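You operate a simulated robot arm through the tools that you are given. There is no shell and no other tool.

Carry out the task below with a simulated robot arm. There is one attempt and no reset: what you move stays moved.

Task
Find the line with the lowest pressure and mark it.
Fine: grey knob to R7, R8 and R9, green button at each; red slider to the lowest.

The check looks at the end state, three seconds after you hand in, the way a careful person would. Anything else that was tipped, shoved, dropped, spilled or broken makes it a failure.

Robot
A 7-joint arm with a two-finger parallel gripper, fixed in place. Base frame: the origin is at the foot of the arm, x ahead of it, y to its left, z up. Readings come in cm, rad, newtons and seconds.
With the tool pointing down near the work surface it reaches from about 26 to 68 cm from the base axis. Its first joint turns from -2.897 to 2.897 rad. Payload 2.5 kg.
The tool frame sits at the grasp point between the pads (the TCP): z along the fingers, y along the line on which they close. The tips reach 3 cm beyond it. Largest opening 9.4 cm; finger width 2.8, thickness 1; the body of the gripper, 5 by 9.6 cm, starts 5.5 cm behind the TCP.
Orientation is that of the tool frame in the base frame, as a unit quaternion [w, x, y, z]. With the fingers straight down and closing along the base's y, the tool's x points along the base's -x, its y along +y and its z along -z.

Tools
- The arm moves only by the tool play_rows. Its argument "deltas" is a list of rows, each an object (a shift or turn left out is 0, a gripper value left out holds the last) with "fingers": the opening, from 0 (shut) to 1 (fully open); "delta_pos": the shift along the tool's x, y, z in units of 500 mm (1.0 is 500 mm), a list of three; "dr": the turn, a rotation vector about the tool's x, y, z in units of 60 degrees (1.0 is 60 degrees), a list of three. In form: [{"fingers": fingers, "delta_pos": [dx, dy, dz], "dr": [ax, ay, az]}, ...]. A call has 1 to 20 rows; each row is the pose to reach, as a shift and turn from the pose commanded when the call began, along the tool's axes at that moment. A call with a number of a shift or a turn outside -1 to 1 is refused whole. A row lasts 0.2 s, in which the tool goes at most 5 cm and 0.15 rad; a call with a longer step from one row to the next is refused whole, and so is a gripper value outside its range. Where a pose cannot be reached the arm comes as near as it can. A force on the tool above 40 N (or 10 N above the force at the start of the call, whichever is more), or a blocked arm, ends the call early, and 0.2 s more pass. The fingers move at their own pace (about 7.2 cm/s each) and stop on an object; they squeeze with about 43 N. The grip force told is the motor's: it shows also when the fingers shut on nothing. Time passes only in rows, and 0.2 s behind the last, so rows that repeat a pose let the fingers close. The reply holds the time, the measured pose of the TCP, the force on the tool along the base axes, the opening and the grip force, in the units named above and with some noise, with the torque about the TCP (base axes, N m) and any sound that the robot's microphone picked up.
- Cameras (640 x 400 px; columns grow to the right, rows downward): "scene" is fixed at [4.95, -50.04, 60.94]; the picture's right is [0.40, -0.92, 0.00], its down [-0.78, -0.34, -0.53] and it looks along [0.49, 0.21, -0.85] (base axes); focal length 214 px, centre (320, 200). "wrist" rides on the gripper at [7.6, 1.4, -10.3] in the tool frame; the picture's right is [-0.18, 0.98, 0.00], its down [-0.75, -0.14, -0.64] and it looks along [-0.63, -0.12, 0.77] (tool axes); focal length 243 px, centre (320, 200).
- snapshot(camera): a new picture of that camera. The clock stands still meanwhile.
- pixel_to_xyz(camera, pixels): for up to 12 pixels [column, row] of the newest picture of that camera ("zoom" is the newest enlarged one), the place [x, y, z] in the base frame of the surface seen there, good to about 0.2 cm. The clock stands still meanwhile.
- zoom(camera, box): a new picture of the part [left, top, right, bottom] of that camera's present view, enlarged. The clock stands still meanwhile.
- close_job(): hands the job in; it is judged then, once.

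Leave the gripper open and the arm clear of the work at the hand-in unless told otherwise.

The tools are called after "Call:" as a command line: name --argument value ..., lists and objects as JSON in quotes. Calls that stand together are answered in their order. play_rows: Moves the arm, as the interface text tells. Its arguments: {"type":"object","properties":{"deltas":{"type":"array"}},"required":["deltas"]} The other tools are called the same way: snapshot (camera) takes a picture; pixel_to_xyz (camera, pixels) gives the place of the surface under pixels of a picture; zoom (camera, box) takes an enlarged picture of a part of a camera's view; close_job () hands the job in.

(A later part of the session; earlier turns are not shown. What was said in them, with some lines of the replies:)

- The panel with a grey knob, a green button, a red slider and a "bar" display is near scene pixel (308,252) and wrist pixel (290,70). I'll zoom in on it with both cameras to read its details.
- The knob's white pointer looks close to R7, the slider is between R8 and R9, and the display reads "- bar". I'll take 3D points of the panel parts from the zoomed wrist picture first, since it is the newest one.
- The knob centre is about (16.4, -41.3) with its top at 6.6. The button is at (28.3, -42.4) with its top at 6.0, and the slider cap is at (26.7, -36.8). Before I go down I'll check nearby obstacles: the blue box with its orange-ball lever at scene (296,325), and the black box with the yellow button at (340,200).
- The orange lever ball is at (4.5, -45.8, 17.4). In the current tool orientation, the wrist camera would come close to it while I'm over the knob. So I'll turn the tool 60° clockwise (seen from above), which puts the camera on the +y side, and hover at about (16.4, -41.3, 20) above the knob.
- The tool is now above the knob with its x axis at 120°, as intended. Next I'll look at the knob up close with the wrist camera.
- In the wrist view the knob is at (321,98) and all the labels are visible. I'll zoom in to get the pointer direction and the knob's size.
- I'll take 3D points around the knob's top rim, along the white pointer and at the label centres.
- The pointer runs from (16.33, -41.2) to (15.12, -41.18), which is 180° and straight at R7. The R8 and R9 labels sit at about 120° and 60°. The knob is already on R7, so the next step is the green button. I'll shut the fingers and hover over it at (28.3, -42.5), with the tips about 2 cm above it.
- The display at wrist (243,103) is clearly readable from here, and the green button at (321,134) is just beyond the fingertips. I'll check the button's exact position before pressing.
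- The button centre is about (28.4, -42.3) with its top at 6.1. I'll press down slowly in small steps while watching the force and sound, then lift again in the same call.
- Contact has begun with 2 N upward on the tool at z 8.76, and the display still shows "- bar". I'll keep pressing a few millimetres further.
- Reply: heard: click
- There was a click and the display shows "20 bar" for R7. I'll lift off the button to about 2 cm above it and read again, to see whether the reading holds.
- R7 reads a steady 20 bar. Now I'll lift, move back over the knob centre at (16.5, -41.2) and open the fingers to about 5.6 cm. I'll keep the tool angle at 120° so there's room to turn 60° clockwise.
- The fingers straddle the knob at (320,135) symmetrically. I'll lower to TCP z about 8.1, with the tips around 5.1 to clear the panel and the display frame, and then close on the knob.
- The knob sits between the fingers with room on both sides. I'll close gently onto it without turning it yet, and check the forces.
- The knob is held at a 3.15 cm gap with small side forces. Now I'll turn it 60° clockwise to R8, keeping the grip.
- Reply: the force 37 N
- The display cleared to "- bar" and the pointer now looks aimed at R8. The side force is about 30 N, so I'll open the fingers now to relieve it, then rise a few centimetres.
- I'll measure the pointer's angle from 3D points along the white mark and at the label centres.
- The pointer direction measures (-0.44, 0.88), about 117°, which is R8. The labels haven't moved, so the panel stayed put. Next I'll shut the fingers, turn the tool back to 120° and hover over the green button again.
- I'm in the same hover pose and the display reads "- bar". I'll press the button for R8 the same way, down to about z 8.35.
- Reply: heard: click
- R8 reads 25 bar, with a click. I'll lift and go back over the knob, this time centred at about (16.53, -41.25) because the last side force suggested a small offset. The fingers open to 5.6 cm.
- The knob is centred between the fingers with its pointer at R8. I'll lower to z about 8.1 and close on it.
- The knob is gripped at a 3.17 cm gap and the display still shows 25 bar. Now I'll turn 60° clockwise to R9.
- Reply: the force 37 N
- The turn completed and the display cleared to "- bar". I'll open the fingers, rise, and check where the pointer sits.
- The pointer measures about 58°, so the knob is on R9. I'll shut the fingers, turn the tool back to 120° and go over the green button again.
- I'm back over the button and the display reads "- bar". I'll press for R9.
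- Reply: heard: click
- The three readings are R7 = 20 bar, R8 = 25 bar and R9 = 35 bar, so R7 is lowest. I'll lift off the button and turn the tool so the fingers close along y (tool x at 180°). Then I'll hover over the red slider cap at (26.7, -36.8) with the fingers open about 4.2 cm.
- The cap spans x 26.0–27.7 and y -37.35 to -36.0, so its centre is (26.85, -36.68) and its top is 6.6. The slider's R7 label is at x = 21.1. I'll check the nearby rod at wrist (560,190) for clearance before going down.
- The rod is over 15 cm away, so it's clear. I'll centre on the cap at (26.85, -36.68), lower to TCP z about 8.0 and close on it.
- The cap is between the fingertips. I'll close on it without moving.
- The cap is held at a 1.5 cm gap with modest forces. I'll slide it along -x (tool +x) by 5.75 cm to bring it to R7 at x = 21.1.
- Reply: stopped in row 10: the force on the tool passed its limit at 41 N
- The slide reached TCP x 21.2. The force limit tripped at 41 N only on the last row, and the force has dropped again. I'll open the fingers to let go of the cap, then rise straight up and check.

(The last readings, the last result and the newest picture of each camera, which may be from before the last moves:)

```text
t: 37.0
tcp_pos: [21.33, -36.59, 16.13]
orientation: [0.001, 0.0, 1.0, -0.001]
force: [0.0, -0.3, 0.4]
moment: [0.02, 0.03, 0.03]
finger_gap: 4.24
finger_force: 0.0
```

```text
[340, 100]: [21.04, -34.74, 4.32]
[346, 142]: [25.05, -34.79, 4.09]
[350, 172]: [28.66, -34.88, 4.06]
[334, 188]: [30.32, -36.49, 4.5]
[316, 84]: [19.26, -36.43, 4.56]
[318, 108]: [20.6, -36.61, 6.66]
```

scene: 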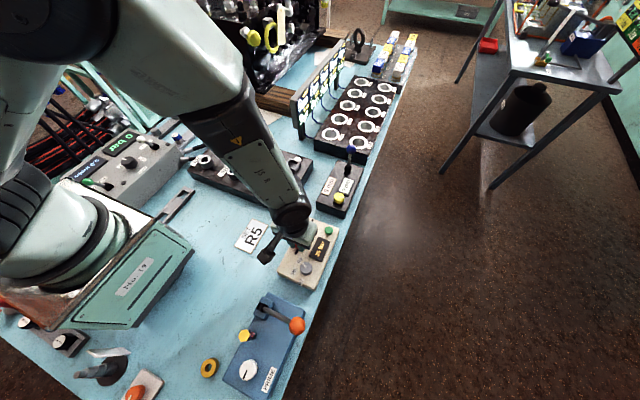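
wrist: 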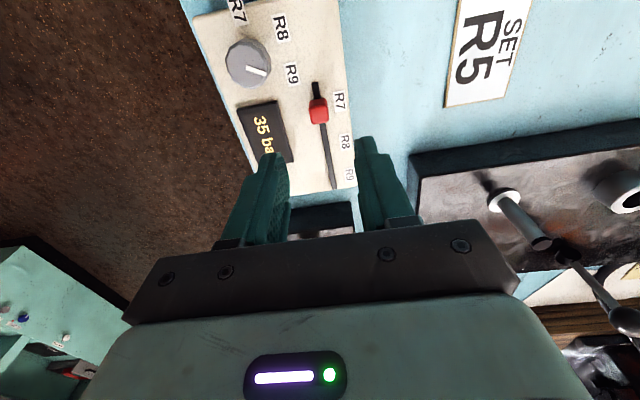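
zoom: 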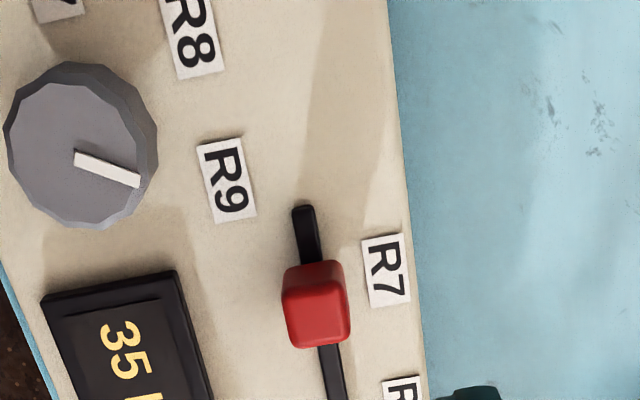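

The cap spans x 20.3–21.8, centred at about 21.0, and the R7 label is at 21.04, so the slider is on R7. I'll raise the arm well clear, open the gripper fully and take a final look.

Call:
play_rows --deltas '[{"fingers": 0.45, "delta_pos": [0, 0, -0.08]}, {"delta_pos": [0, 0, -0.16]}, {"fingers": 1.0, "delta_pos": [0, 0.05, -0.24]}, {"delta_pos": [0, 0.1, -0.32]}, {"delta_pos": [0, 0.16, -0.4]}, {"delta_pos": [0, 0.22, -0.44]}, {"delta_pos": [0, 0.28, -0.44]}, {"delta_pos": [0, 0.28, -0.44]}]'

Call:
snapshot --camera "scene"

Call:
snapshot --camera "wrist"

Call:
zoom --camera "scene" --box '[260, 200, 360, 300]'

```text
t: 38.8
tcp_pos: [21.23, -22.68, 37.5]
orientation: [-0.005, 0.002, 1.0, 0.005]
force: [-0.5, -0.4, 0.2]
moment: [-0.04, 0.02, -0.01]
finger_gap: 9.4
finger_force: 0.1
```

```text
taken
```

scene: 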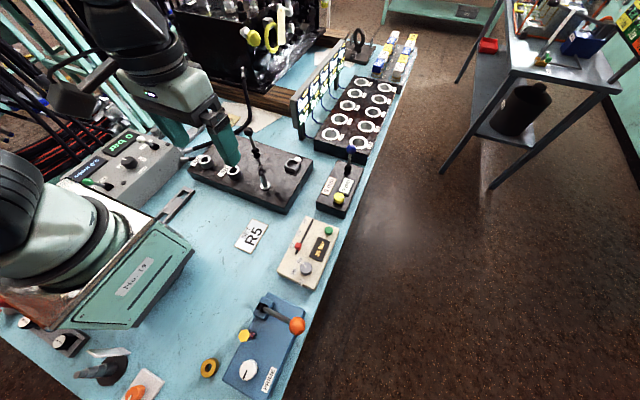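

```text
taken
```

wrist: 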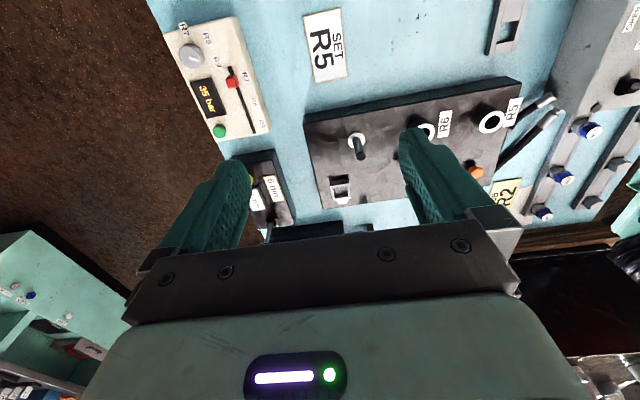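

```text
4.00 times, centred on (310, 250) of scene
```

zoom: 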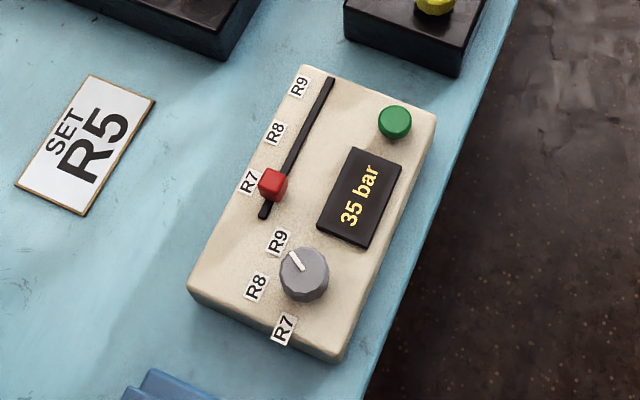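

The slider cap sits beside R7, the knob is on R9 after the third reading, and the panel and everything around it is where it was. The gripper is open and the arm is well above the bench, so I'm handing in.

Call:
close_job

```text
The job is handed in.
```

R7 has the lowest pressure, and the red slider is now set to it. I've handed the job in.

| Line | Reading |
|---|---|
| R7 | 20 bar |
| R8 | 25 bar |
| R9 | 35 bar |

- **Readings:** the knob was already on R7 at the start, so I only turned it for R8 and R9. The green button clicked at all three, and the knob was left on R9.
- **Slider:** the force limit stopped the arm at 41 N at the very end of the slide. The slider had already reached R7, and I checked its position against the label afterwards.
- **Surroundings:** the final pictures show the panel and the things around it unmoved. The gripper is open and the arm is clear of the work.
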